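You operate a simulated robot arm through the tools that you are given. There is no shell and no other tool. Be economical: measure what you need, move in short steps, check, and stop when the job is done.

You run a simulated two-armed robot. Do the job below in one go: nothing can be reset, and whatever is moved stays where it is left.

Task
Gauge the three tyres in the rack and set the green block on the deepest tread.
Fine: block on top of that tyre; gauge back on its shelf. Set down upright: tread gauge.

Only the result counts: the job must be done as asked and must still hold three seconds after the hand-in. Knocking over, shifting, dropping, spilling or breaking anything else fails it.

Robot
Two 7-joint arms with two-finger parallel grippers on one trunk, on a base that drives. Base frame: it is fixed to the floor where the robot stands at the start and does not move with it; the origin is under the middle of the robot, x ahead of it, y to its left, z up. Units: m, degrees, N and s.
The left shoulder is at the start at [0.05, 0.209, 1.046], the right one opposite. With the tool pointing down near the work surface each hand reaches from about 0.24 to 0.9 m from the robot's upright axis, wherever it stands, measured 20 degrees to its own side. Places, roughly: tyre B [0.8, 0.1, 0.4]; tyre C [0.8, -0.1, 0.4]; tyre D [0.8, -0.3, 0.4]. Payload 4.4 kg a hand.
The TCP of each hand is the grasp point between the finger pads, 0.023 m short of the fingertips. In the tool frame z runs along the fingers and y along their closing line. The gripper opens to 0.094 m. The fingers are 0.038 m wide and 0.01 m thick; the gripper's body (0.054 by 0.096 m) begins 0.039 m behind the TCP.
Orientation is that of the tool frame in the base frame, as a unit quaternion [w, x, y, z]. With the fingers straight down and closing along the base's y, the tool's x points along the base's -x, its y along +y and its z along -z.

Tools
- The arms move only by the tool drive_tool. It takes "left_targets", "right_targets" or both (then of equal length, played together; a hand with none holds still); each is a list that holds one entry, the list of rows, each a list of 7 numbers: the turn, a rotation vector about the tool's x, y, z in degrees, then the shift along the tool's x, y, z in m, then the finger opening in m, from 0 to 0.094. In form: [[[wx, wy, wz, x, y, z, fingers], ...]]. A call has 1 to 12 rows; each row is the pose to reach, as a shift and turn from the pose commanded when the call began, along the tool's axes at that moment. Each row takes 0.2 s and may step no farther than 0.05 m and 8.6 degrees from the row before; otherwise, or with a gripper value out of range, the whole call is refused. A pose out of reach is approached as far as the arm can. The call stops where the force on the tool passes 40 N (or 10 N more than at its start, if that is more) or the arm is blocked; 0.2 s more then pass. Each finger travels about 0.108 m/s and halts on what it meets, pressing with about 32 N; the grip force reading is that of the motor and also rises with nothing between the fingers. The clock runs only during rows and for 0.2 s after the last one: add rows that repeat a pose to give the fingers time. The reply holds the time, the measured pose of the TCP, the force on the tool along the base axes, the opening and the grip force, in the units named above and with some noise, with the torque about the TCP (base axes, N m) and any sound that the robot's microphone picked up.
- Cameras (640 x 400 px; columns grow to the right, rows downward): "scene" is now at [0.1595, -0.0018, 1.2105]; the picture's right is [0.11, -0.99, 0.00], its down [-0.59, -0.07, -0.80] and it looks along [0.80, 0.09, -0.59] (base axes); focal length 265 px, centre (320, 200). "left" rides on the left gripper at [0.086, -0.016, -0.075] in its tool frame; the picture's right is [0.18, 0.98, 0.00], its down [-0.58, 0.11, -0.81] and it looks along [-0.79, 0.15, 0.59] (tool axes); focal length 243 px, centre (320, 200). "right" rides on the right gripper at [0.086, 0.016, -0.074] in its tool frame; the picture's right is [-0.18, 0.98, 0.00], its down [-0.58, -0.11, -0.81] and it looks along [-0.79, -0.15, 0.59] (tool axes); focal length 243 px, centre (320, 200). There is no depth. A picture from a camera that has moved, and an enlarged one, comes with that camera's place and axes in the base frame and with its lens. The place of the scene camera against the robot may be out by one fixed shift of up to 0.025 m in any direction.
- capture(camera): a new picture of that camera. It takes no simulated time.
- slide_trunk(by): slides the trunk up (or, below 0, down) by that many m; the arms and the scene camera ride with it, the base frame stays. It gives what a move gives, with no picture.
- steer(legs): drives the robot by 1 to 6 legs, each [ahead, left, turn to the left] in m, m and degrees, along the robot's own axes; the way and the turn of a leg run together, so that a leg with both is an arc; at most 1.5 m and 180 degrees a leg. The arms and the cameras ride along, it lands a little off, and it stops where it bumps. It gives what a move gives.
- turn_head(pan, tilt): turns the head with the scene camera to pan (to the left, within 80 degrees either way) and tilt (down, from -29 to 69), counted from straight ahead of the robot. It gives what a move gives.
- zoom(camera, box): a new picture of the part [left, top, right, bottom] of that camera's present view, enlarged. It takes no simulated time.
- close_job(): hands the job in; it is judged then, once.

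Go step by step. Nothing tells you exact positions but the pictures and the camera data: compare them with the known pose of the tool, close in by small moves and look again before you grip or let go. The budget is 120 turns and 100 pictures, counting those below and the enlarged ones. Unless the task says otherwise, let go and move clear before handing in, and close with one line.

The tools are called after "Call:" as a command line: name --argument value ..., lists and objects as JSON in quotes. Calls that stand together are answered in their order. drive_tool: Moves the arms, as the interface text tells. Its arguments: {"type":"object","properties":{"left_targets":{"type":"array","items":{"type":"array","items":{"type":"array","items":{"type":"number"}}}},"right_targets":{"type":"array","items":{"type":"array","items":{"type":"array","items":{"type":"number"}}}}},"required":[]} The other tools are called the same way: slide_trunk (by) slides the trunk up or down; steer (legs) drives the base; turn_head (pan, tilt) turns the head that bears the scene camera; capture (camera) takes a picture; zoom (camera, box) takes an enlarged picture of a part of a camera's view; close_job () hands the job in.

At the start:

```text
time: 0.0
left_tool_pos: [0.655, 0.2669, 0.9643]
left_tcp_rot: [0.0, 0.001, 1.0, -0.001]
left_ft_force: [0.5, -0.5, 0.7]
left_torque: [-0.04, 0.01, -0.01]
left_grip_width: 0.0943
left_grip_force: 0.0
right_tool_pos: [0.6688, -0.2304, 0.963]
right_tcp_rot: [0.0, -0.001, 1.0, 0.001]
right_ft_force: [0.1, -0.2, -0.4]
right_torque: [-0.01, -0.03, 0.02]
right_grip_width: 0.0942
right_grip_force: 0.1
trunk travel left (down, up): [-0.125, 0.438]
robot x, y, heading: [0.0021, 0.0009, 0.1]
head pan, tilt: [6.4, 36.5]
```

scene: 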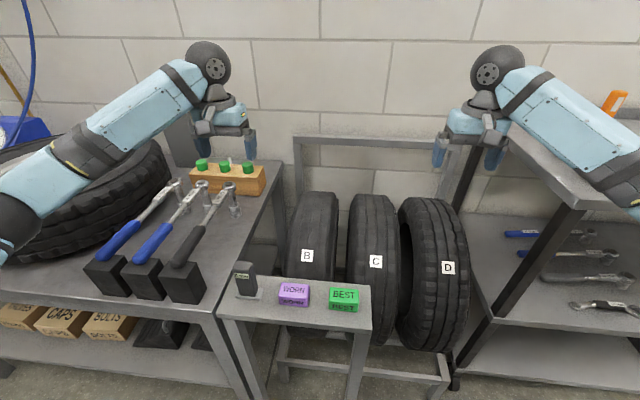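
right: 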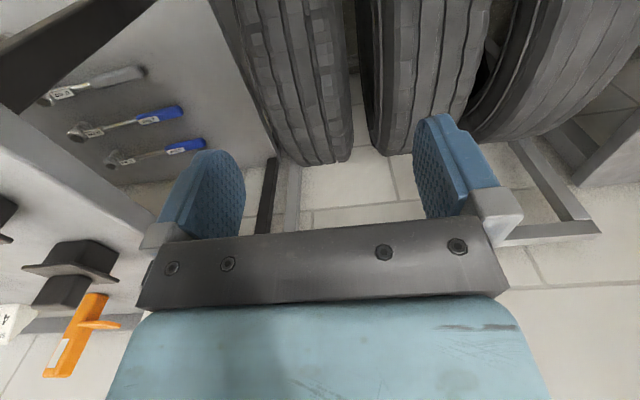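
left: 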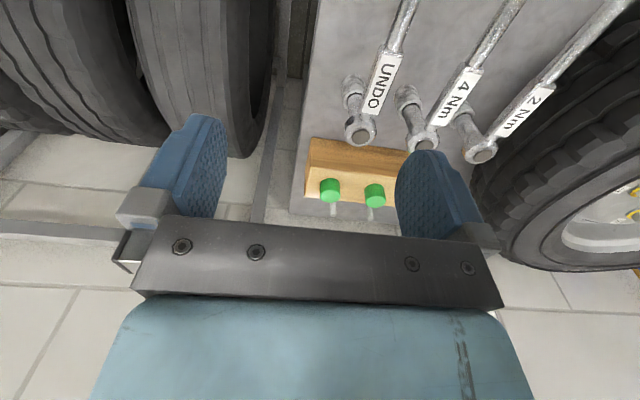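

I see a small shelf holding the gauge, a purple WORN block and a green BEST block, with tyres B, C and D in the rack behind it. I'll look closer at the gauge and tyres first.

Call:
zoom --camera "scene" --box '[210, 240, 390, 352]'

Call:
zoom --camera "scene" --box '[270, 170, 490, 308]'

```text
3.56 times, centred on (300, 296) of scene
camera zoom: at [0.1595, -0.0018, 1.2105], right [0.11, -0.99, 0.0], down [-0.59, -0.07, -0.8], along [0.8, 0.09, -0.59], focal length 941 px, centre (391, -141)
```

zoom: 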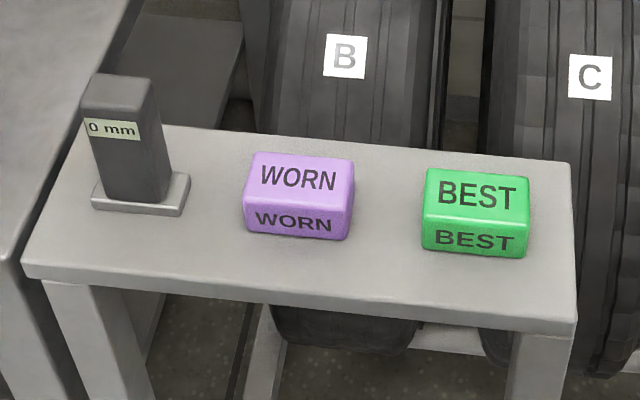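

```text
2.90 times, centred on (380, 239) of scene
camera zoom: at [0.1595, -0.0018, 1.2105], right [0.11, -0.99, 0.0], down [-0.59, -0.07, -0.8], along [0.8, 0.09, -0.59], focal length 767 px, centre (146, 87)
```

zoom: 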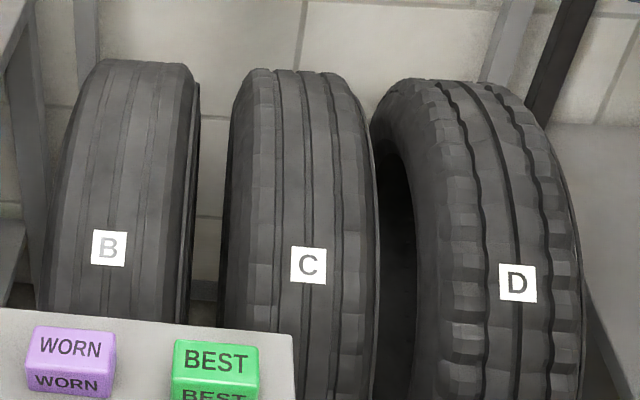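

The gauge displays "0 mm" facing me. I'll raise the trunk briefly to get parallax and so find heights.

Call:
slide_trunk --by 0.2

Call:
turn_head --pan 0 --tilt 50

Call:
capture --camera "scene"

```text
time: 2.2
left_tool_pos: [0.6563, 0.2662, 1.1636]
left_tcp_rot: [0.001, 0.0, 1.0, 0.0]
left_ft_force: [-0.1, 0.3, 0.1]
left_torque: [-0.04, 0.0, 0.0]
left_grip_width: 0.0941
left_grip_force: 0.0
right_tool_pos: [0.6693, -0.231, 1.163]
right_tcp_rot: [-0.001, 0.0, 1.0, 0.0]
right_ft_force: [0.3, 0.7, -0.4]
right_torque: [0.0, -0.01, 0.0]
right_grip_width: 0.094
right_grip_force: 0.1
trunk travel left (down, up): [-0.325, 0.238]
robot x, y, heading: [-0.0013, -0.0013, 0.2]
head pan, tilt: [6.4, 36.5]
```

```text
time: 2.9
left_tool_pos: [0.6558, 0.2663, 1.1651]
left_tcp_rot: [0.0, 0.0, 1.0, 0.0]
left_ft_force: [-0.3, -0.2, 0.1]
left_torque: [0.01, -0.02, 0.03]
left_grip_width: 0.0939
left_grip_force: 0.2
right_tool_pos: [0.6689, -0.2302, 1.1633]
right_tcp_rot: [0.0, 0.0, 1.0, 0.0]
right_ft_force: [-0.1, -0.3, -0.2]
right_torque: [0.01, -0.01, 0.03]
right_grip_width: 0.0941
right_grip_force: 0.1
trunk travel left (down, up): [-0.325, 0.238]
robot x, y, heading: [0.0022, 0.0025, 0.3]
head pan, tilt: [0.0, 50.0]
```

```text
94 pictures are left
camera scene: at [0.1498, -0.0115, 1.3911], right [0.0, -1.0, 0.0], down [-0.77, 0.0, -0.64], along [0.64, 0.0, -0.77], focal length 265 px, centre (320, 200)
```

scene: 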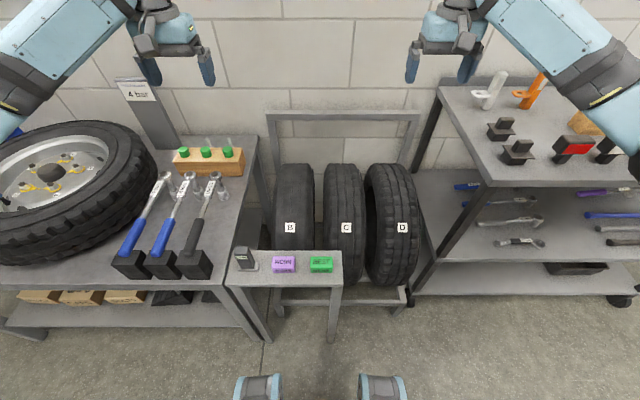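

Clear overview; zooming on the shelf and tyres for triangulation.

Call:
zoom --camera "scene" --box '[210, 210, 370, 310]'

Call:
zoom --camera "scene" --box '[260, 140, 436, 250]'

```text
4.00 times, centred on (290, 260) of scene
camera zoom: at [0.1498, -0.0115, 1.3911], right [0.0, -1.0, 0.0], down [-0.77, 0.0, -0.64], along [0.64, 0.0, -0.77], focal length 1058 px, centre (440, -40)
```

zoom: 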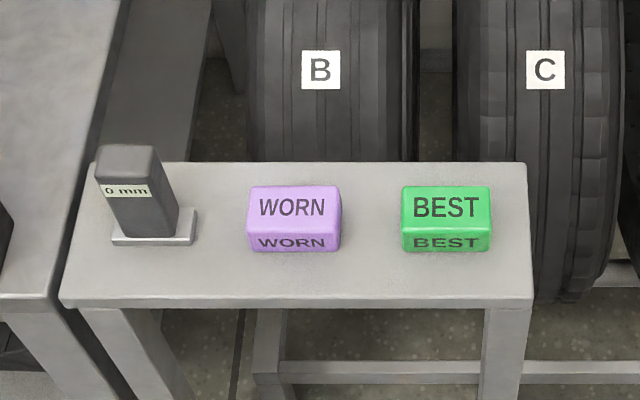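

```text
3.64 times, centred on (348, 195) of scene
camera zoom: at [0.1498, -0.0115, 1.3911], right [0.0, -1.0, 0.0], down [-0.77, 0.0, -0.64], along [0.64, 0.0, -0.77], focal length 962 px, centre (218, 218)
```

zoom: 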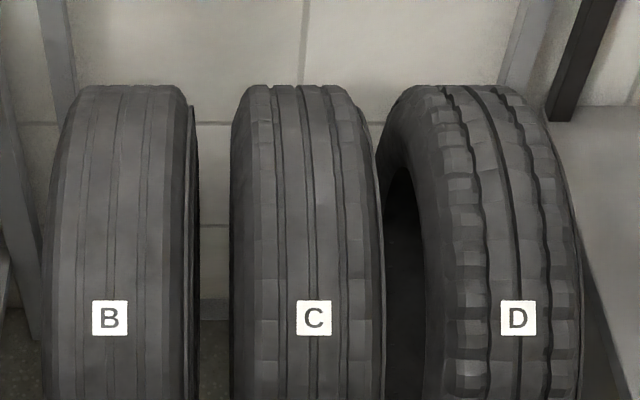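

Rough triangulation: shelf top z≈0.705, gauge near (0.48, 0.187) with its top at z≈0.79, green block near (0.477, -0.015), tyre tops at z≈0.70. I'll lower the trunk partway, move the left hand clear and bring the right hand above the gauge.

Call:
slide_trunk --by -0.15

Call:
drive_tool --left_targets '[[[0, 0, 0, 0, 0.03, -0.03, 0.094], [0, 0, 0, 0, 0.06, -0.06, 0.094], [0, 0, 0, 0, 0.09, -0.09, 0.094], [0, 0, 0, 0, 0.12, -0.1, 0.094], [0, 0, 0, 0, 0.15, -0.1, 0.094], [0, 0, 0, 0, 0.15, -0.1, 0.094], [0, 0, 0, 0, 0.15, -0.1, 0.094], [0, 0, 0, 0, 0.15, -0.1, 0.094], [0, 0, 0, 0, 0.15, -0.1, 0.094], [0, 0, 0, 0, 0.15, -0.1, 0.094], [0, 0, 0, 0, 0.15, -0.1, 0.094]]]' --right_targets '[[[0, 0, 0, 0.017, 0.038, 0.01, 0.094], [0, 0, 0, 0.034, 0.076, 0.02, 0.094], [0, 0, 0, 0.051, 0.114, 0.03, 0.094], [0, 0, 0, 0.068, 0.152, 0.04, 0.094], [0, 0, 0, 0.085, 0.19, 0.05, 0.094], [0, 0, 0, 0.102, 0.228, 0.06, 0.094], [0, 0, 0, 0.119, 0.266, 0.07, 0.094], [0, 0, 0, 0.136, 0.304, 0.08, 0.094], [0, 0, 0, 0.153, 0.342, 0.085, 0.094], [0, 0, 0, 0.17, 0.38, 0.09, 0.094], [0, 0, 0, 0.187, 0.417, 0.095, 0.094]]]'

Call:
capture --camera "right"

Call:
capture --camera "scene"

```text
time: 4.7
left_tool_pos: [0.6558, 0.2677, 1.0137]
left_tcp_rot: [0.0, 0.0, 1.0, 0.0]
left_ft_force: [0.0, -0.6, 0.6]
left_torque: [0.01, 0.02, -0.02]
left_grip_width: 0.0937
left_grip_force: 0.0
right_tool_pos: [0.6688, -0.23, 1.0126]
right_tcp_rot: [0.0, 0.0, 1.0, 0.0]
right_ft_force: [-1.2, 0.0, -0.1]
right_torque: [-0.03, 0.02, -0.03]
right_grip_width: 0.0939
right_grip_force: 0.1
trunk travel left (down, up): [-0.175, 0.388]
robot x, y, heading: [-0.0018, -0.0025, -0.0]
head pan, tilt: [0.0, 50.0]
```

```text
time: 7.1
left_tool_pos: [0.6561, 0.4164, 1.1135]
left_tcp_rot: [0.0, 0.0, 1.0, 0.0]
left_ft_force: [-0.6, 0.6, 0.5]
left_torque: [0.01, -0.01, -0.01]
left_grip_width: 0.0936
left_grip_force: 0.0
right_tool_pos: [0.4836, 0.1888, 0.9187]
right_tcp_rot: [0.0, 0.0, 1.0, -0.001]
right_ft_force: [0.0, -0.2, -0.9]
right_torque: [-0.02, 0.01, 0.02]
right_grip_width: 0.0938
right_grip_force: 0.0
trunk travel left (down, up): [-0.175, 0.388]
robot x, y, heading: [0.0013, -0.0009, 0.1]
head pan, tilt: [0.0, 50.0]
```

```text
91 pictures are left
camera right: at [0.3965, 0.2063, 0.9932], right [0.18, 0.98, 0.0], down [0.58, -0.11, 0.81], along [0.79, -0.15, -0.59], focal length 243 px, centre (320, 200)
```

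right: 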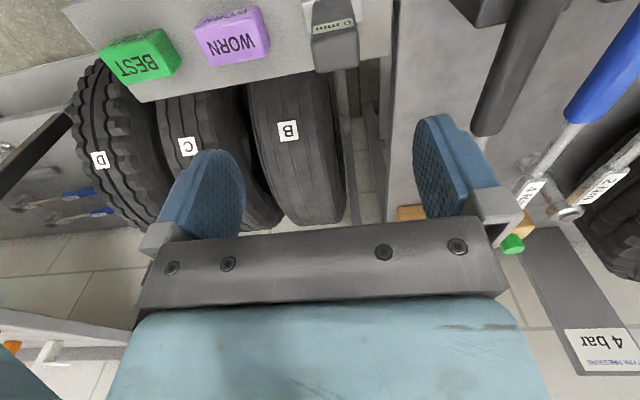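

```text
90 pictures are left
camera scene: at [0.1495, -0.0107, 1.2411], right [0.0, -1.0, 0.0], down [-0.77, 0.0, -0.64], along [0.64, 0.0, -0.77], focal length 265 px, centre (320, 200)
```

scene: 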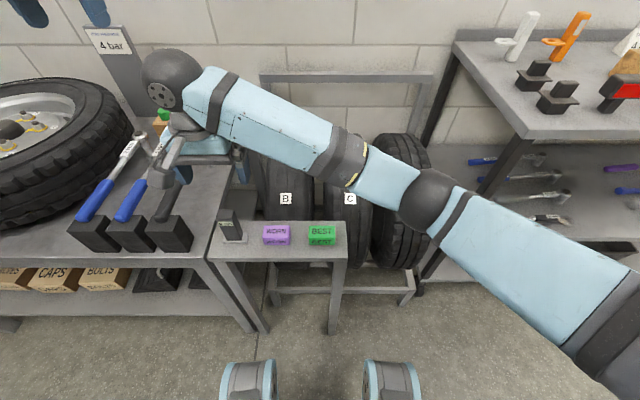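

The gauge sits at the top edge of the wrist view; zooming to localise it from this calibrated camera, and checking the gripper in the scene view.

Call:
zoom --camera "right" --box '[80, 0, 400, 200]'

Call:
zoom --camera "scene" --box '[130, 120, 290, 220]'

```text
2.00 times, centred on (240, 100) of right
camera zoom: at [0.3965, 0.2063, 0.9932], right [0.18, 0.98, 0.0], down [0.58, -0.11, 0.81], along [0.79, -0.15, -0.59], focal length 485 px, centre (480, 400)
```

zoom: 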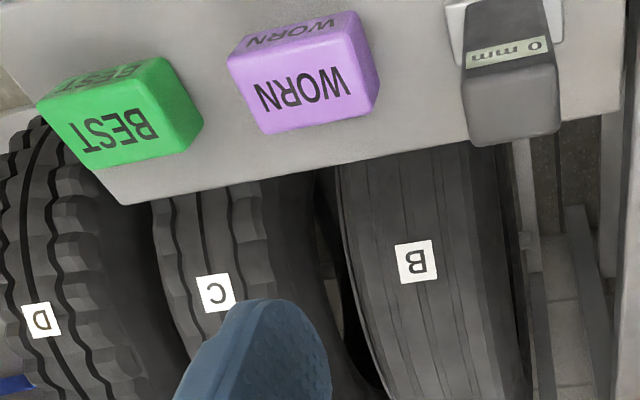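

```text
4.00 times, centred on (210, 170) of scene
camera zoom: at [0.1495, -0.0107, 1.2411], right [0.0, -1.0, 0.0], down [-0.77, 0.0, -0.64], along [0.64, 0.0, -0.77], focal length 1058 px, centre (760, 320)
```

zoom: 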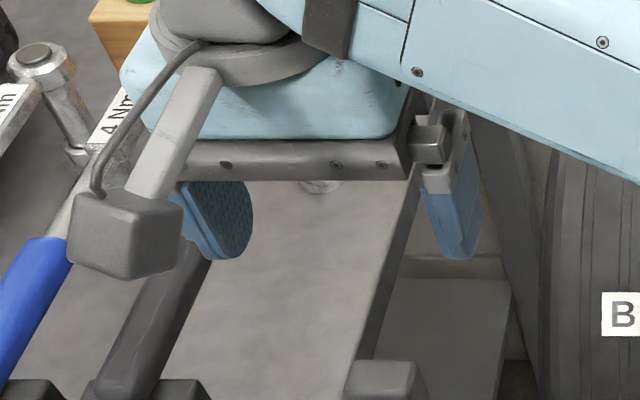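

Calibrating: the scene camera reads about 1.2 cm low in y. I'll back off a little and take a second wrist view to triangulate the gauge.

Call:
drive_tool --right_targets '[[[0, 0, 0, 0.04, 0.007, 0, 0.094], [0, 0, 0, 0.08, 0.014, 0, 0.094], [0, 0, 0, 0.12, 0.014, 0, 0.094]]]'

Call:
zoom --camera "right" --box '[80, 0, 400, 200]'

```text
time: 7.9
left_tool_pos: [0.6549, 0.415, 1.1148]
left_tcp_rot: [0.0, 0.0, 1.0, -0.001]
left_ft_force: [0.1, -0.5, 0.1]
left_torque: [0.0, 0.0, 0.0]
left_grip_width: 0.0939
left_grip_force: 0.1
right_tool_pos: [0.3616, 0.2001, 0.918]
right_tcp_rot: [0.0, 0.0, 1.0, 0.0]
right_ft_force: [0.4, 0.4, 0.9]
right_torque: [-0.01, -0.02, -0.01]
right_grip_width: 0.0942
right_grip_force: 0.0
trunk travel left (down, up): [-0.175, 0.388]
robot x, y, heading: [0.0025, 0.0011, -0.1]
head pan, tilt: [0.0, 50.0]
```

```text
2.00 times, centred on (240, 100) of right
camera zoom: at [0.2735, 0.2183, 0.9927], right [0.18, 0.98, 0.0], down [0.58, -0.11, 0.81], along [0.79, -0.15, -0.59], focal length 485 px, centre (480, 400)
```

zoom: 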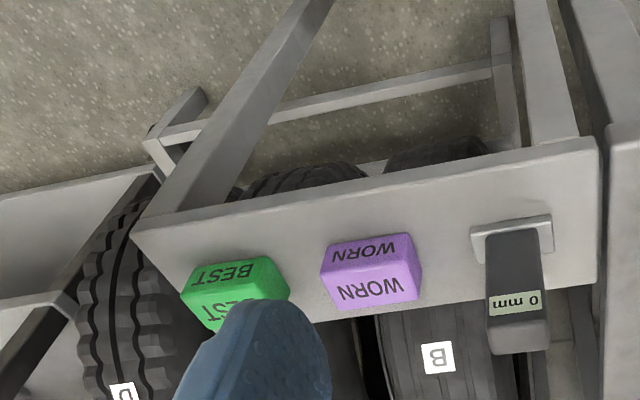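

Gauge now triangulates to centre (0.4825, 0.2035), top z 0.793. Moving above it and descending to just above its top for a check.

Call:
drive_tool --right_targets '[[[0, 0, 0, -0.04, 0.002, 0, 0.094], [0, 0, 0, -0.08, 0.0035, 0, 0.094], [0, 0, 0, -0.121, 0.0035, 0, 0.094], [0, 0, 0, -0.121, 0.0035, 0.04, 0.094], [0, 0, 0, -0.121, 0.0035, 0.08, 0.094], [0, 0, 0, -0.121, 0.0035, 0.095, 0.094]]]'

Call:
capture --camera "right"

Call:
zoom --camera "scene" --box '[150, 150, 310, 250]'

```text
time: 9.3
left_tool_pos: [0.6552, 0.4154, 1.1136]
left_tcp_rot: [-0.001, 0.001, 1.0, 0.0]
left_ft_force: [-0.6, 0.1, -0.2]
left_torque: [-0.02, 0.02, -0.03]
left_grip_width: 0.094
left_grip_force: 0.0
right_tool_pos: [0.4826, 0.2055, 0.8215]
right_tcp_rot: [0.0, 0.0, 1.0, 0.0]
right_ft_force: [0.3, 0.3, 0.0]
right_torque: [0.01, 0.01, -0.02]
right_grip_width: 0.0938
right_grip_force: 0.0
trunk travel left (down, up): [-0.175, 0.388]
robot x, y, heading: [-0.0013, -0.0005, -0.3]
head pan, tilt: [0.0, 50.0]
```

```text
86 pictures are left
camera right: at [0.3952, 0.2233, 0.8968], right [0.18, 0.98, 0.0], down [0.58, -0.11, 0.81], along [0.79, -0.15, -0.59], focal length 243 px, centre (320, 200)
```

right: 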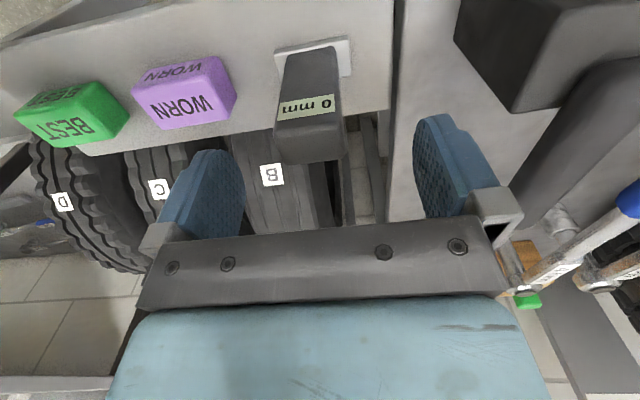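

```text
4.00 times, centred on (230, 200) of scene
camera zoom: at [0.1498, -0.0115, 1.241], right [0.0, -1.0, 0.0], down [-0.77, 0.0, -0.64], along [0.64, 0.0, -0.77], focal length 1058 px, centre (680, 200)
```

zoom: 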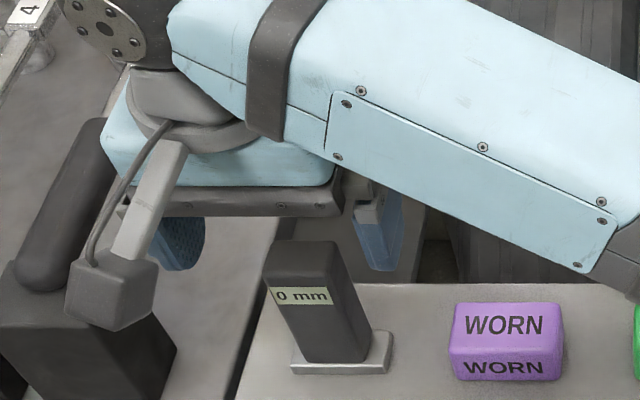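

Alignment is good to ~3 mm. Before descending I'll check the clearance to the dark wrench-holder box on the left.

Call:
zoom --camera "right" --box '[360, 0, 640, 175]'

Call:
zoom --camera "scene" --box '[60, 170, 260, 295]'

```text
2.29 times, centred on (500, 88) of right
camera zoom: at [0.3952, 0.2233, 0.8968], right [0.18, 0.98, 0.0], down [0.58, -0.11, 0.81], along [0.79, -0.15, -0.59], focal length 555 px, centre (-91, 457)
```

zoom: 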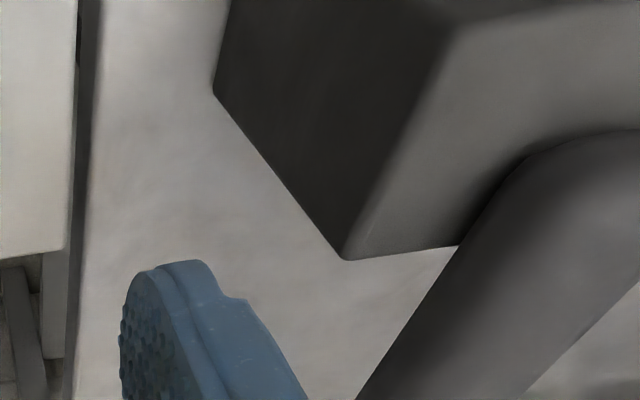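

```text
3.20 times, centred on (160, 232) of scene
camera zoom: at [0.1498, -0.0115, 1.241], right [0.0, -1.0, 0.0], down [-0.77, 0.0, -0.64], along [0.64, 0.0, -0.77], focal length 847 px, centre (832, 96)
```

zoom: 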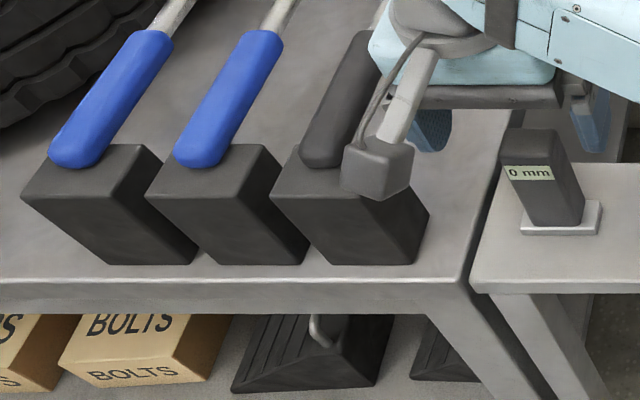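

The holder box edge is at y≈0.297, giving ~4.5 cm clearance. Descending and gripping the gauge.

Call:
drive_tool --right_targets '[[[0, 0, 0, 0, -0.003, 0.0, 0.08], [0, 0, 0, 0, -0.003, 0.03, 0.08], [0, 0, 0, 0, -0.003, 0.059, 0.08], [0, 0, 0, 0, -0.003, 0.059, 0.06], [0, 0, 0, 0, -0.003, 0.059, 0.03], [0, 0, 0, 0, -0.003, 0.059, 0.03], [0, 0, 0, 0, -0.003, 0.059, 0.03], [0, 0, 0, 0, -0.003, 0.059, 0.03]]]'

Call:
capture --camera "right"

```text
time: 11.1
left_tool_pos: [0.6552, 0.4153, 1.114]
left_tcp_rot: [0.001, 0.001, 1.0, 0.0]
left_ft_force: [0.1, 0.5, -0.2]
left_torque: [0.02, 0.01, 0.02]
left_grip_width: 0.0942
left_grip_force: 0.1
right_tool_pos: [0.4829, 0.201, 0.7641]
right_tcp_rot: [0.0, 0.0, 1.0, 0.0]
right_ft_force: [0.7, 0.4, 0.5]
right_torque: [0.01, -0.03, -0.01]
right_grip_width: 0.0359
right_grip_force: 32.4
trunk travel left (down, up): [-0.175, 0.388]
robot x, y, heading: [0.0023, 0.0022, -0.1]
head pan, tilt: [0.0, 50.0]
```

```text
82 pictures are left
camera right: at [0.395, 0.2192, 0.8382], right [0.18, 0.98, 0.0], down [0.58, -0.11, 0.81], along [0.79, -0.15, -0.59], focal length 243 px, centre (320, 200)
```

right: 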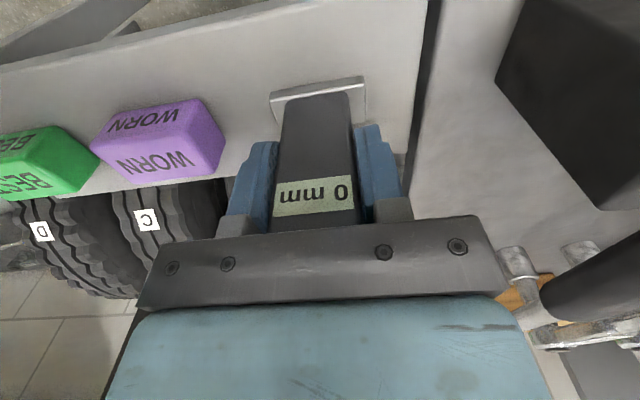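

Gripped (opening 0.036) with the display readable. Lifting slowly straight up.

Call:
drive_tool --right_targets '[[[0, 0, 0, 0, 0, -0.02, 0.03], [0, 0, 0, 0, 0, -0.05, 0.03], [0, 0, 0, 0, 0, -0.09, 0.03], [0, 0, 0, 0, 0, -0.13, 0.03], [0, 0, 0, 0, 0, -0.14, 0.03]]]'

Call:
capture --camera "right"

Call:
capture --camera "scene"

```text
time: 12.3
left_tool_pos: [0.6562, 0.4161, 1.1138]
left_tcp_rot: [0.0, 0.0, 1.0, 0.0]
left_ft_force: [-0.3, 0.0, -0.4]
left_torque: [0.01, -0.01, -0.01]
left_grip_width: 0.094
left_grip_force: 0.2
right_tool_pos: [0.4828, 0.1996, 0.9031]
right_tcp_rot: [-0.001, 0.0, 1.0, 0.0]
right_ft_force: [0.2, -0.5, -1.9]
right_torque: [-0.01, 0.05, 0.02]
right_grip_width: 0.0356
right_grip_force: 32.0
trunk travel left (down, up): [-0.175, 0.388]
robot x, y, heading: [0.0016, 0.0001, 0.0]
head pan, tilt: [0.0, 50.0]
```

```text
81 pictures are left
camera right: at [0.3957, 0.2181, 0.9789], right [0.18, 0.98, 0.0], down [0.58, -0.11, 0.81], along [0.79, -0.15, -0.59], focal length 243 px, centre (320, 200)
```

right: 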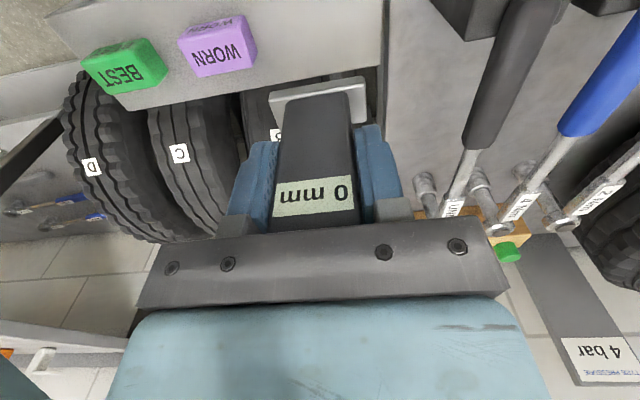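

```text
80 pictures are left
camera scene: at [0.15, -0.0115, 1.2409], right [0.0, -1.0, 0.0], down [-0.77, 0.0, -0.64], along [0.64, 0.0, -0.77], focal length 265 px, centre (320, 200)
```

scene: 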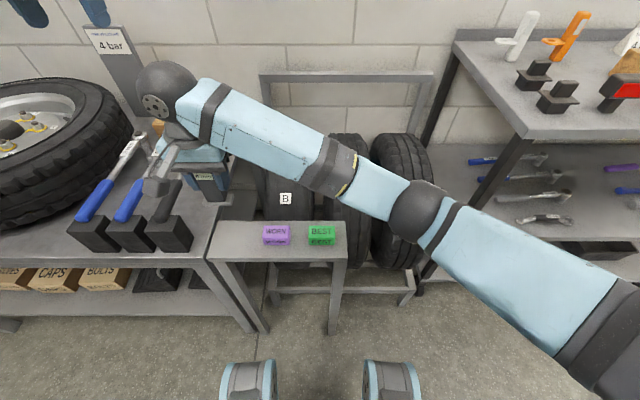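

The whole gauge is lifted, its foot about 5.6 cm below the TCP. I estimate tyre crowns at y≈0.08, -0.07, -0.22 and x≈0.8; moving over tyre B at height.

Call:
drive_tool --right_targets '[[[0, 0, 0, -0.04, -0.015, 0, 0.03], [0, 0, 0, -0.08, -0.03, 0, 0.03], [0, 0, 0, -0.12, -0.045, 0, 0.03], [0, 0, 0, -0.16, -0.06, 0, 0.03], [0, 0, 0, -0.2, -0.08, 0, 0.03], [0, 0, 0, -0.24, -0.1, 0, 0.03], [0, 0, 0, -0.27, -0.12, 0, 0.03]]]'

Call:
capture --camera "right"

Call:
capture --camera "scene"

```text
time: 13.9
left_tool_pos: [0.6568, 0.4136, 1.1129]
left_tcp_rot: [0.0, 0.0, 1.0, 0.0]
left_ft_force: [0.7, 0.0, 0.4]
left_torque: [-0.02, 0.02, 0.04]
left_grip_width: 0.094
left_grip_force: 0.0
right_tool_pos: [0.7535, 0.081, 0.9037]
right_tcp_rot: [0.0, 0.0, 1.0, -0.001]
right_ft_force: [0.1, -0.4, -2.6]
right_torque: [0.0, 0.01, -0.02]
right_grip_width: 0.0358
right_grip_force: 32.1
trunk travel left (down, up): [-0.175, 0.388]
robot x, y, heading: [0.0003, -0.0002, 0.2]
head pan, tilt: [0.0, 50.0]
```

```text
79 pictures are left
camera right: at [0.6665, 0.099, 0.9795], right [0.18, 0.98, 0.0], down [0.58, -0.11, 0.81], along [0.79, -0.15, -0.59], focal length 243 px, centre (320, 200)
```

right: 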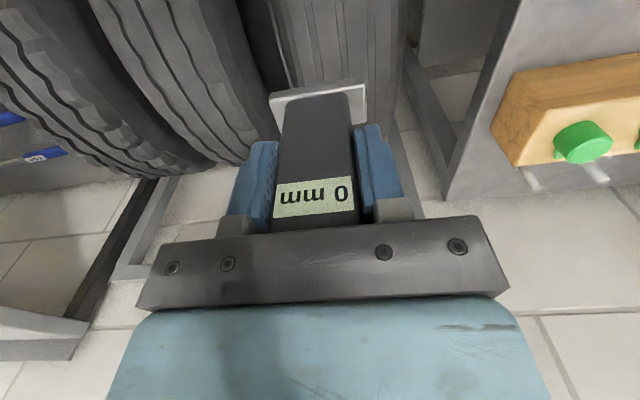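

```text
78 pictures are left
camera scene: at [0.1502, -0.0118, 1.2409], right [0.0, -1.0, 0.0], down [-0.77, 0.0, -0.64], along [0.64, 0.0, -0.77], focal length 265 px, centre (320, 200)
```

scene: 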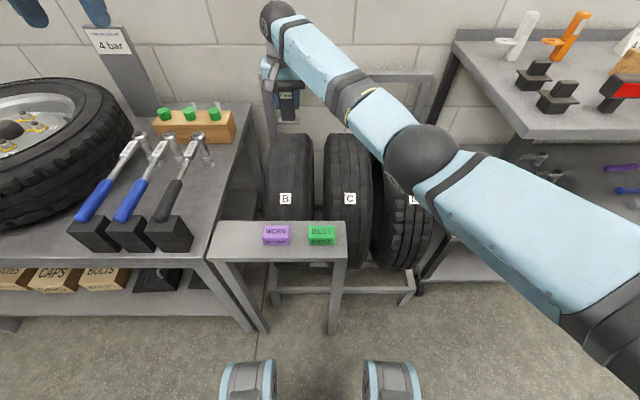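

Tyre B's crown centre is near (0.8, 0.087), top z≈0.695. Moving over it and lowering to just above.

Call:
drive_tool --right_targets '[[[0, 0, 0, -0.025, 0.003, 0.03, 0.03], [0, 0, 0, -0.047, 0.006, 0.06, 0.03], [0, 0, 0, -0.047, 0.006, 0.09, 0.03], [0, 0, 0, -0.047, 0.006, 0.118, 0.03], [0, 0, 0, -0.047, 0.006, 0.118, 0.03]]]'

Call:
capture --camera "right"

Call:
zoom --camera "scene" --box '[240, 70, 440, 195]'

```text
time: 15.1
left_tool_pos: [0.6564, 0.4154, 1.1134]
left_tcp_rot: [-0.001, 0.0, 1.0, 0.0]
left_ft_force: [-0.2, 0.3, -0.3]
left_torque: [0.02, 0.02, 0.0]
left_grip_width: 0.094
left_grip_force: 0.0
right_tool_pos: [0.7778, 0.0751, 0.8094]
right_tcp_rot: [-0.001, 0.001, 1.0, 0.0]
right_ft_force: [0.3, -0.5, -2.0]
right_torque: [0.02, -0.01, 0.0]
right_grip_width: 0.0359
right_grip_force: 32.2
right hand out of reach, approached as far as the arm can: row 2, 3, 4, 5
trunk travel left (down, up): [-0.175, 0.388]
robot x, y, heading: [-0.0024, 0.0013, 0.1]
head pan, tilt: [0.0, 50.0]
```

```text
77 pictures are left
camera right: at [0.6903, 0.0924, 0.8842], right [0.18, 0.98, 0.0], down [0.58, -0.11, 0.81], along [0.79, -0.15, -0.59], focal length 243 px, centre (320, 200)
```

right: 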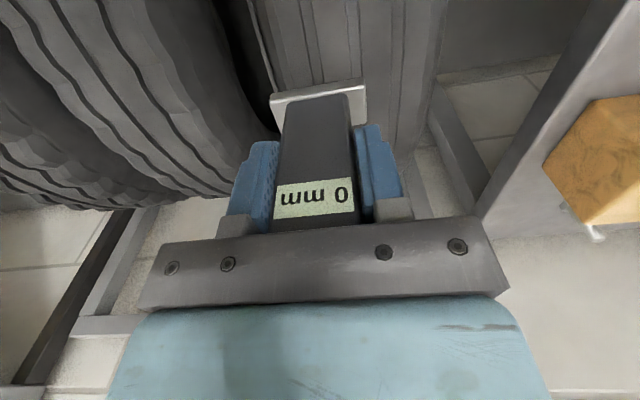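

```text
3.20 times, centred on (340, 132) of scene
camera zoom: at [0.1508, -0.0118, 1.2408], right [0.0, -1.0, 0.0], down [-0.77, 0.0, -0.64], along [0.64, 0.0, -0.77], focal length 847 px, centre (256, 416)
```

zoom: 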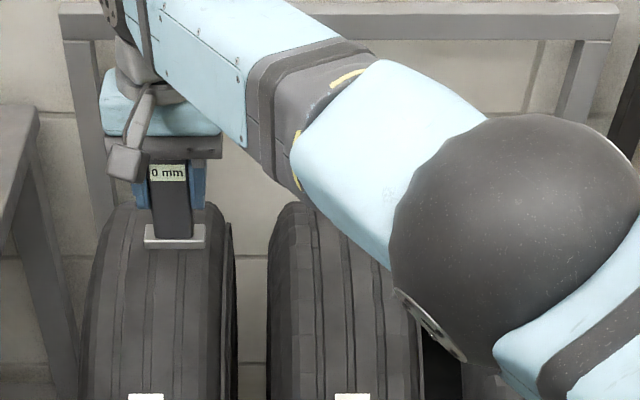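

At the reach limit. I'll retract and raise the hand a bit, then drive the base 8 cm ahead (pods stay well short of the shelf legs).

Call:
drive_tool --right_targets '[[[0, 0, 0, 0.03, 0.0, -0.03, 0.03], [0, 0, 0, 0.07, 0.0, -0.05, 0.03], [0, 0, 0, 0.1, 0.0, -0.06, 0.03]]]'

Call:
steer --legs '[[0.08, 0, 0]]'

Call:
capture --camera "scene"

```text
time: 15.9
left_tool_pos: [0.6547, 0.4149, 1.1136]
left_tcp_rot: [0.0, 0.0, 1.0, 0.0]
left_ft_force: [0.6, 0.9, 0.3]
left_torque: [-0.03, 0.0, 0.02]
left_grip_width: 0.0941
left_grip_force: 0.2
right_tool_pos: [0.6757, 0.0732, 0.8703]
right_tcp_rot: [-0.001, 0.001, 1.0, 0.0]
right_ft_force: [0.2, 0.1, -1.3]
right_torque: [0.01, -0.01, 0.03]
right_grip_width: 0.036
right_grip_force: 32.0
trunk travel left (down, up): [-0.175, 0.388]
robot x, y, heading: [-0.0007, -0.0004, 0.2]
head pan, tilt: [0.0, 50.0]
```

```text
time: 16.9
left_tool_pos: [0.7385, 0.4152, 1.1125]
left_tcp_rot: [-0.001, 0.0, 1.0, 0.0]
left_ft_force: [0.6, 0.0, 0.1]
left_torque: [-0.02, 0.0, 0.02]
left_grip_width: 0.0942
left_grip_force: 0.0
right_tool_pos: [0.7595, 0.0738, 0.8703]
right_tcp_rot: [0.0, 0.0, 1.0, 0.0]
right_ft_force: [-0.1, -0.3, -2.9]
right_torque: [-0.02, 0.01, 0.01]
right_grip_width: 0.0356
right_grip_force: 32.0
trunk travel left (down, up): [-0.175, 0.388]
robot x, y, heading: [0.0824, -0.0018, 0.1]
head pan, tilt: [0.0, 50.0]
```

```text
75 pictures are left
camera scene: at [0.233, -0.0115, 1.2409], right [0.0, -1.0, 0.0], down [-0.77, 0.0, -0.64], along [0.64, 0.0, -0.77], focal length 265 px, centre (320, 200)
```

scene: 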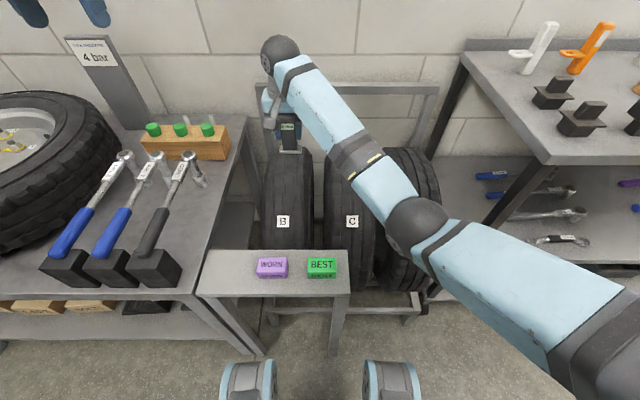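

Driven ahead 8 cm without contact. Now moving to (0.80, 0.087) and lowering toward tyre B.

Call:
drive_tool --right_targets '[[[0, 0, 0, -0.02, 0.006, 0.0, 0.03], [0, 0, 0, -0.04, 0.013, 0.02, 0.03], [0, 0, 0, -0.04, 0.013, 0.06, 0.03], [0, 0, 0, -0.04, 0.013, 0.09, 0.03], [0, 0, 0, -0.04, 0.013, 0.1, 0.03]]]'

Call:
capture --camera "right"

Call:
zoom --camera "scene" --box '[220, 70, 440, 208]'

```text
time: 18.1
left_tool_pos: [0.74, 0.4157, 1.1134]
left_tcp_rot: [0.0, 0.0, 1.0, 0.0]
left_ft_force: [0.2, 0.0, -0.4]
left_torque: [-0.02, -0.01, -0.02]
left_grip_width: 0.0941
left_grip_force: 0.1
right_tool_pos: [0.7987, 0.0872, 0.7706]
right_tcp_rot: [0.0, 0.0, 1.0, 0.0]
right_ft_force: [0.2, -0.4, -1.7]
right_torque: [-0.01, -0.01, -0.01]
right_grip_width: 0.0358
right_grip_force: 32.2
trunk travel left (down, up): [-0.175, 0.388]
robot x, y, heading: [0.0836, -0.001, 0.1]
head pan, tilt: [0.0, 50.0]
```

```text
74 pictures are left
camera right: at [0.7112, 0.1049, 0.846], right [0.18, 0.98, 0.0], down [0.58, -0.11, 0.81], along [0.79, -0.15, -0.59], focal length 243 px, centre (320, 200)
```

right: 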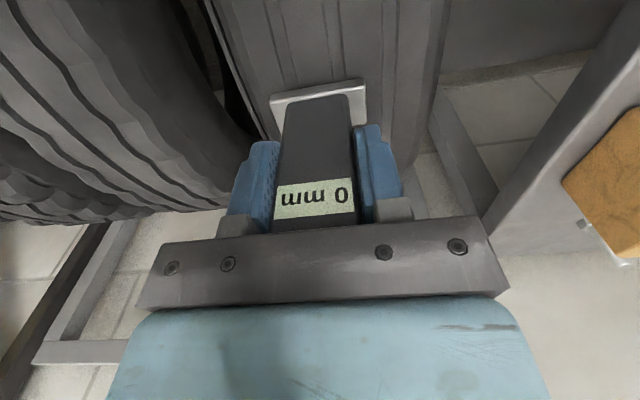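

```text
2.90 times, centred on (330, 139) of scene
camera zoom: at [0.2323, -0.0116, 1.241], right [0.0, -1.0, 0.0], down [-0.77, 0.0, -0.64], along [0.64, 0.0, -0.77], focal length 767 px, centre (291, 377)
```

zoom: 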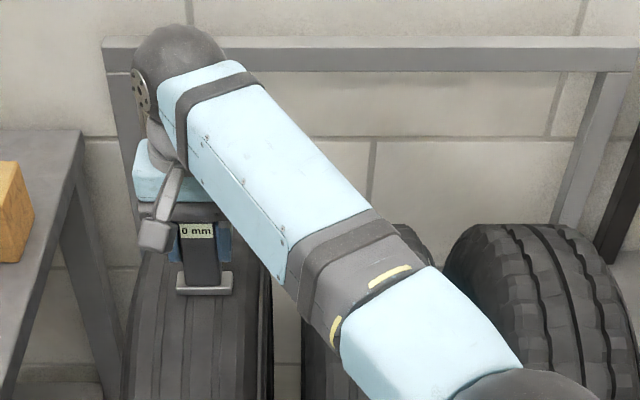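

Lowering gently onto tyre B in small steps.

Call:
drive_tool --right_targets '[[[0, 0, 0, 0, 0.004, 0.004, 0.03], [0, 0, 0, 0, 0.004, 0.008, 0.03], [0, 0, 0, 0, 0.004, 0.012, 0.03], [0, 0, 0, 0, 0.004, 0.012, 0.03]]]'

Call:
capture --camera "right"

```text
time: 19.1
left_tool_pos: [0.7356, 0.416, 1.1151]
left_tcp_rot: [0.002, 0.001, 1.0, 0.0]
left_ft_force: [0.0, -0.3, -0.4]
left_torque: [0.0, 0.03, -0.01]
left_grip_width: 0.094
left_grip_force: 0.0
right_tool_pos: [0.7979, 0.0911, 0.7628]
right_tcp_rot: [0.003, 0.0, 1.0, 0.001]
right_ft_force: [3.4, -3.1, 24.3]
right_torque: [-0.21, -0.05, 0.03]
right_grip_width: 0.0358
right_grip_force: 32.4
trunk travel left (down, up): [-0.175, 0.388]
robot x, y, heading: [0.0783, -0.0015, 0.1]
head pan, tilt: [0.0, 50.0]
```

```text
72 pictures are left
camera right: at [0.7107, 0.1089, 0.8377], right [0.18, 0.98, 0.0], down [0.58, -0.11, 0.81], along [0.8, -0.15, -0.59], focal length 243 px, centre (320, 200)
```

right: 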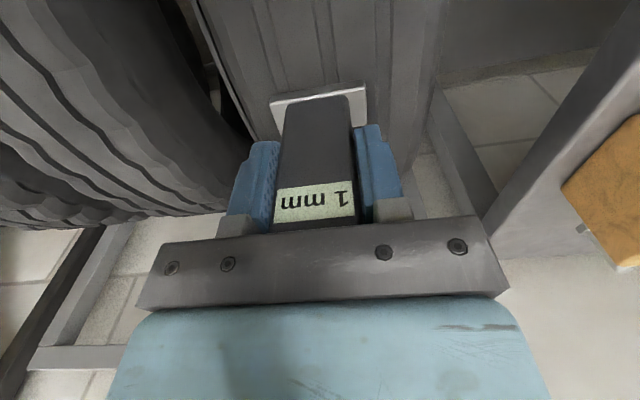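

Contact made (24 N) and B reads 1 mm. Lifting and moving over to tyre C.

Call:
drive_tool --right_targets '[[[0, 0, 0, 0, 0, -0.015, 0.03], [0, 0, 0, 0, 0, -0.05, 0.03], [0, 0, 0, 0, -0.04, -0.05, 0.03], [0, 0, 0, 0, -0.08, -0.05, 0.03], [0, 0, 0, 0, -0.12, -0.05, 0.03], [0, 0, 0, 0, -0.155, -0.05, 0.03], [0, 0, 0, 0, -0.17, -0.05, 0.03]]]'

Call:
capture --camera "right"

Call:
capture --camera "scene"

```text
time: 20.8
left_tool_pos: [0.7379, 0.4156, 1.1132]
left_tcp_rot: [0.0, 0.0, 1.0, 0.0]
left_ft_force: [-1.0, -0.5, 0.4]
left_torque: [-0.03, 0.01, 0.0]
left_grip_width: 0.094
left_grip_force: 0.0
right_tool_pos: [0.7986, -0.0776, 0.8086]
right_tcp_rot: [0.0, 0.0, 1.0, 0.001]
right_ft_force: [0.2, 0.2, -1.6]
right_torque: [-0.01, 0.05, 0.0]
right_grip_width: 0.0358
right_grip_force: 31.6
trunk travel left (down, up): [-0.175, 0.388]
robot x, y, heading: [0.0794, -0.0021, -0.1]
head pan, tilt: [0.0, 50.0]
```

```text
71 pictures are left
camera right: at [0.7108, -0.0599, 0.883], right [0.18, 0.98, 0.0], down [0.58, -0.11, 0.81], along [0.79, -0.15, -0.59], focal length 243 px, centre (320, 200)
```

right: 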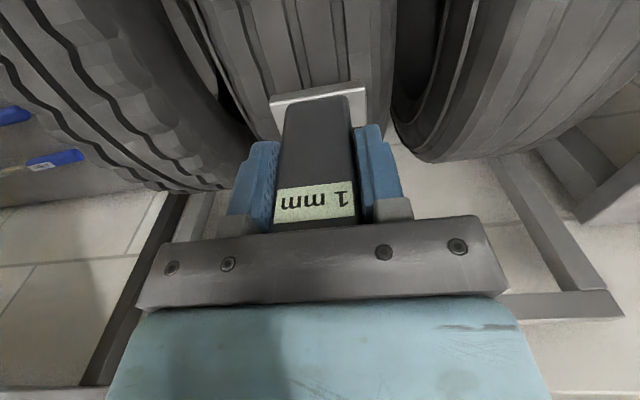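

```text
70 pictures are left
camera scene: at [0.2323, -0.0117, 1.241], right [0.0, -1.0, 0.0], down [-0.77, 0.0, -0.64], along [0.64, 0.0, -0.77], focal length 265 px, centre (320, 200)
```

scene: 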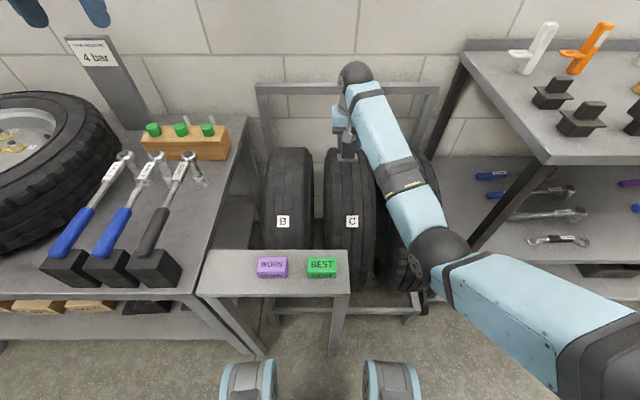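

The gauge holds its last reading; it is roughly centred over C. Lowering onto tyre C.

Call:
drive_tool --right_targets '[[[0, 0, 0, 0, 0, 0.02, 0.03], [0, 0, 0, 0, 0, 0.036, 0.03], [0, 0, 0, 0, 0, 0.04, 0.03], [0, 0, 0, 0, 0, 0.044, 0.03], [0, 0, 0, 0, 0, 0.048, 0.03], [0, 0, 0, 0, 0, 0.05, 0.03]]]'

Call:
capture --camera "right"

```text
time: 22.1
left_tool_pos: [0.7359, 0.4156, 1.1168]
left_tcp_rot: [0.001, 0.0, 1.0, 0.001]
left_ft_force: [-0.3, -0.4, 0.3]
left_torque: [-0.03, -0.01, 0.02]
left_grip_width: 0.094
left_grip_force: 0.0
right_tool_pos: [0.7986, -0.0785, 0.7631]
right_tcp_rot: [0.005, 0.001, 1.0, 0.0]
right_ft_force: [2.8, -1.4, 24.6]
right_torque: [-0.07, 0.11, 0.01]
right_grip_width: 0.0356
right_grip_force: 31.7
trunk travel left (down, up): [-0.175, 0.388]
robot x, y, heading: [0.0815, 0.0016, 0.1]
head pan, tilt: [0.0, 50.0]
```

```text
69 pictures are left
camera right: at [0.711, -0.0601, 0.8375], right [0.18, 0.98, 0.0], down [0.57, -0.11, 0.81], along [0.8, -0.15, -0.58], focal length 243 px, centre (320, 200)
```

right: 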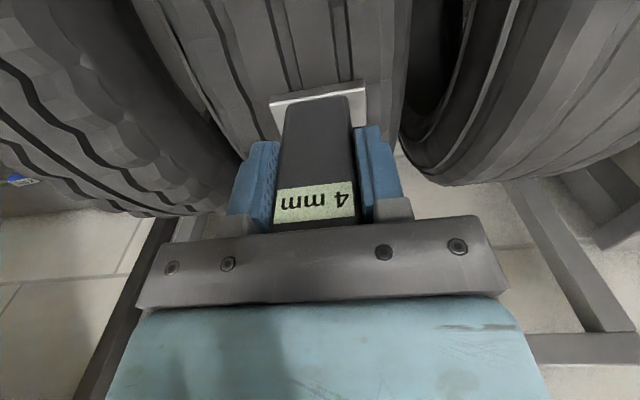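

C reads 4 mm. Lifting and moving to tyre D.

Call:
drive_tool --right_targets '[[[0, 0, 0, 0, 0, -0.015, 0.03], [0, 0, 0, 0, 0, -0.05, 0.03], [0, 0, 0, 0, -0.04, -0.05, 0.03], [0, 0, 0, 0, -0.08, -0.05, 0.03], [0, 0, 0, 0, -0.12, -0.05, 0.03], [0, 0, 0, 0, -0.155, -0.05, 0.03], [0, 0, 0, 0, -0.17, -0.05, 0.03]]]'

Call:
capture --camera "right"

Call:
zoom --camera "scene" --box '[280, 80, 520, 230]'

```text
time: 23.8
left_tool_pos: [0.7378, 0.4152, 1.1138]
left_tcp_rot: [-0.001, 0.0, 1.0, 0.0]
left_ft_force: [0.2, -0.6, -0.4]
left_torque: [0.0, -0.01, -0.01]
left_grip_width: 0.0941
left_grip_force: 0.2
right_tool_pos: [0.7983, -0.2502, 0.8078]
right_tcp_rot: [0.0, 0.0, 1.0, 0.0]
right_ft_force: [0.6, -0.7, -2.0]
right_torque: [-0.02, -0.01, 0.0]
right_grip_width: 0.0357
right_grip_force: 31.8
trunk travel left (down, up): [-0.175, 0.388]
robot x, y, heading: [0.0815, 0.0012, -0.2]
head pan, tilt: [0.0, 50.0]
```

```text
68 pictures are left
camera right: at [0.7109, -0.2317, 0.8833], right [0.18, 0.98, 0.0], down [0.58, -0.11, 0.81], along [0.79, -0.15, -0.59], focal length 243 px, centre (320, 200)
```

right: 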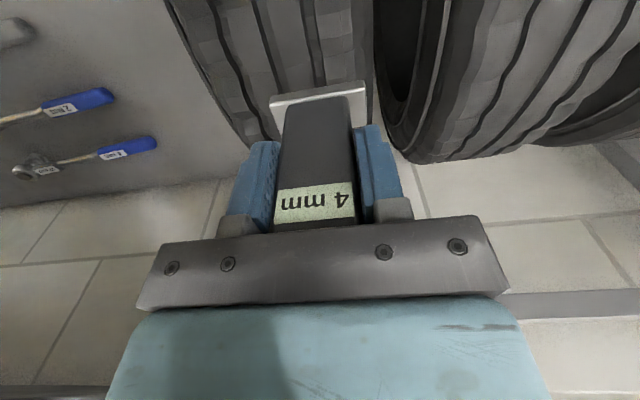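

```text
2.67 times, centred on (400, 155) of scene
camera zoom: at [0.2322, -0.0117, 1.241], right [0.0, -1.0, 0.0], down [-0.77, 0.0, -0.64], along [0.64, 0.0, -0.77], focal length 706 px, centre (107, 320)
```

zoom: 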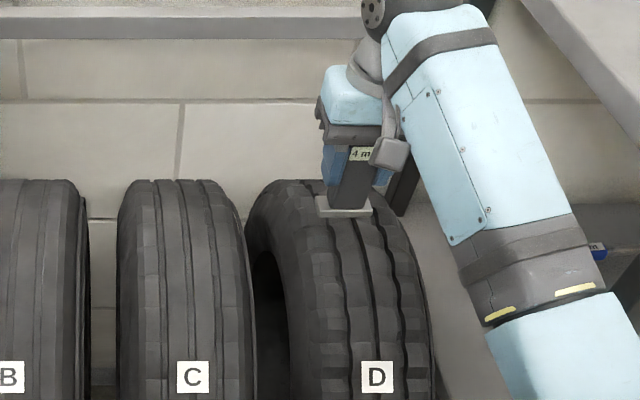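

Roughly centred; nudging 1 cm toward -y and lowering onto tyre D.

Call:
drive_tool --right_targets '[[[0, 0, 0, 0, -0.01, 0.02, 0.03], [0, 0, 0, 0, -0.01, 0.036, 0.03], [0, 0, 0, 0, -0.01, 0.04, 0.03], [0, 0, 0, 0, -0.01, 0.044, 0.03], [0, 0, 0, 0, -0.01, 0.048, 0.03], [0, 0, 0, 0, -0.01, 0.05, 0.03]]]'

Call:
capture --camera "right"

```text
time: 25.1
left_tool_pos: [0.735, 0.4168, 1.1164]
left_tcp_rot: [0.002, 0.0, 1.0, 0.0]
left_ft_force: [0.2, -0.4, 0.0]
left_torque: [0.01, 0.03, 0.02]
left_grip_width: 0.0941
left_grip_force: 0.0
right_tool_pos: [0.7982, -0.2584, 0.7634]
right_tcp_rot: [0.004, 0.0, 1.0, -0.001]
right_ft_force: [-0.3, -3.1, 23.8]
right_torque: [0.13, 0.27, 0.03]
right_grip_width: 0.036
right_grip_force: 32.3
trunk travel left (down, up): [-0.175, 0.388]
robot x, y, heading: [0.084, 0.0018, -0.1]
head pan, tilt: [0.0, 50.0]
```

```text
66 pictures are left
camera right: at [0.7104, -0.2407, 0.8375], right [0.18, 0.98, 0.0], down [0.58, -0.11, 0.81], along [0.8, -0.15, -0.59], focal length 243 px, centre (320, 200)
```

right: 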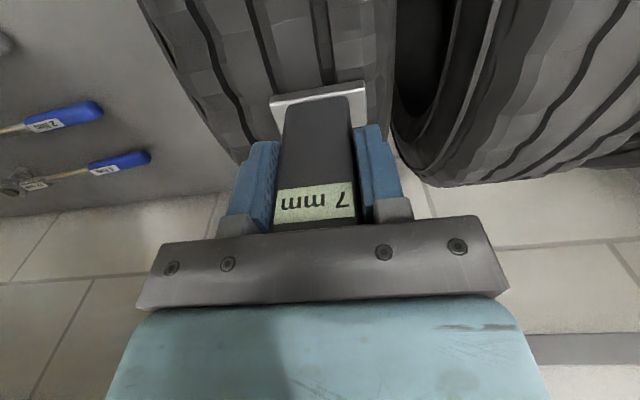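

D reads 7 mm, so D is deepest. Now returning the gauge to its shelf spot at (0.483, 0.201).

Call:
drive_tool --right_targets '[[[0, 0, 0, 0, 0, -0.02, 0.03], [0, 0, 0, 0, 0, -0.06, 0.03], [0, 0, 0, 0, 0, -0.1, 0.03], [0, 0, 0, 0, 0, -0.14, 0.03], [0, 0, 0, 0.025, 0.038, -0.14, 0.03], [0, 0, 0, 0.05, 0.076, -0.14, 0.03], [0, 0, 0, 0.075, 0.114, -0.14, 0.03], [0, 0, 0, 0.1, 0.152, -0.14, 0.03], [0, 0, 0, 0.125, 0.19, -0.14, 0.03], [0, 0, 0, 0.15, 0.228, -0.14, 0.03]]]'

Call:
drive_tool --right_targets '[[[0, 0, 0, 0.03, 0.038, 0, 0.03], [0, 0, 0, 0.06, 0.076, 0, 0.03], [0, 0, 0, 0.09, 0.114, 0, 0.03], [0, 0, 0, 0.12, 0.152, 0, 0.03], [0, 0, 0, 0.145, 0.19, 0, 0.03], [0, 0, 0, 0.165, 0.228, 0, 0.03]]]'

Call:
capture --camera "right"

Call:
capture --camera "scene"

```text
time: 27.4
left_tool_pos: [0.7378, 0.4168, 1.1131]
left_tcp_rot: [0.0, 0.001, 1.0, 0.0]
left_ft_force: [0.1, 0.5, -0.2]
left_torque: [-0.01, 0.01, -0.03]
left_grip_width: 0.0941
left_grip_force: 0.1
right_tool_pos: [0.649, -0.0282, 0.9028]
right_tcp_rot: [0.0, 0.001, 1.0, 0.0]
right_ft_force: [-0.1, 0.0, -1.9]
right_torque: [0.02, 0.01, 0.02]
right_grip_width: 0.0356
right_grip_force: 31.9
trunk travel left (down, up): [-0.175, 0.388]
robot x, y, heading: [0.0806, -0.0021, 0.2]
head pan, tilt: [0.0, 50.0]
```

```text
time: 28.8
left_tool_pos: [0.7373, 0.4162, 1.1133]
left_tcp_rot: [0.0, -0.001, 1.0, 0.0]
left_ft_force: [-0.3, -0.2, 0.1]
left_torque: [-0.04, 0.01, -0.01]
left_grip_width: 0.0941
left_grip_force: 0.0
right_tool_pos: [0.4859, 0.1975, 0.8976]
right_tcp_rot: [0.0, 0.0, 1.0, -0.001]
right_ft_force: [-0.9, -0.2, -2.0]
right_torque: [0.02, -0.01, 0.01]
right_grip_width: 0.0358
right_grip_force: 32.4
trunk travel left (down, up): [-0.175, 0.388]
robot x, y, heading: [0.0826, -0.0034, 0.3]
head pan, tilt: [0.0, 50.0]
```

```text
65 pictures are left
camera right: at [0.3972, 0.2161, 0.9738], right [0.18, 0.98, 0.0], down [0.58, -0.11, 0.81], along [0.79, -0.15, -0.59], focal length 243 px, centre (320, 200)
```

right: 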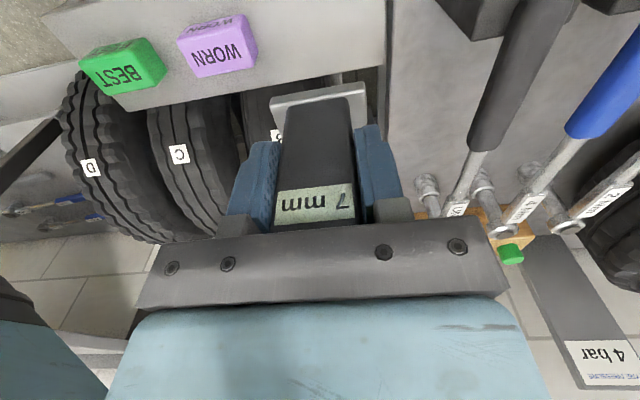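

```text
64 pictures are left
camera scene: at [0.2318, -0.0106, 1.241], right [0.0, -1.0, 0.0], down [-0.77, 0.0, -0.64], along [0.64, 0.0, -0.77], focal length 265 px, centre (320, 200)
```

scene: 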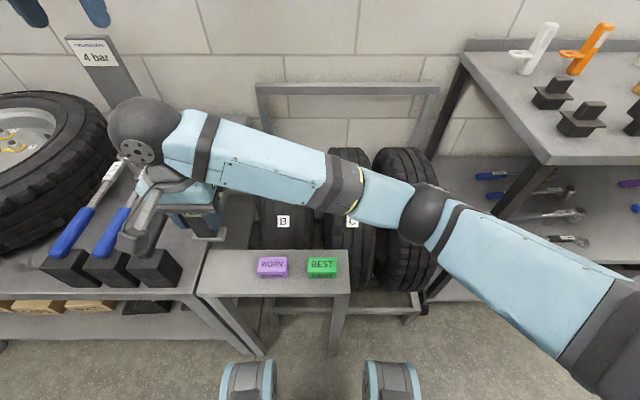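

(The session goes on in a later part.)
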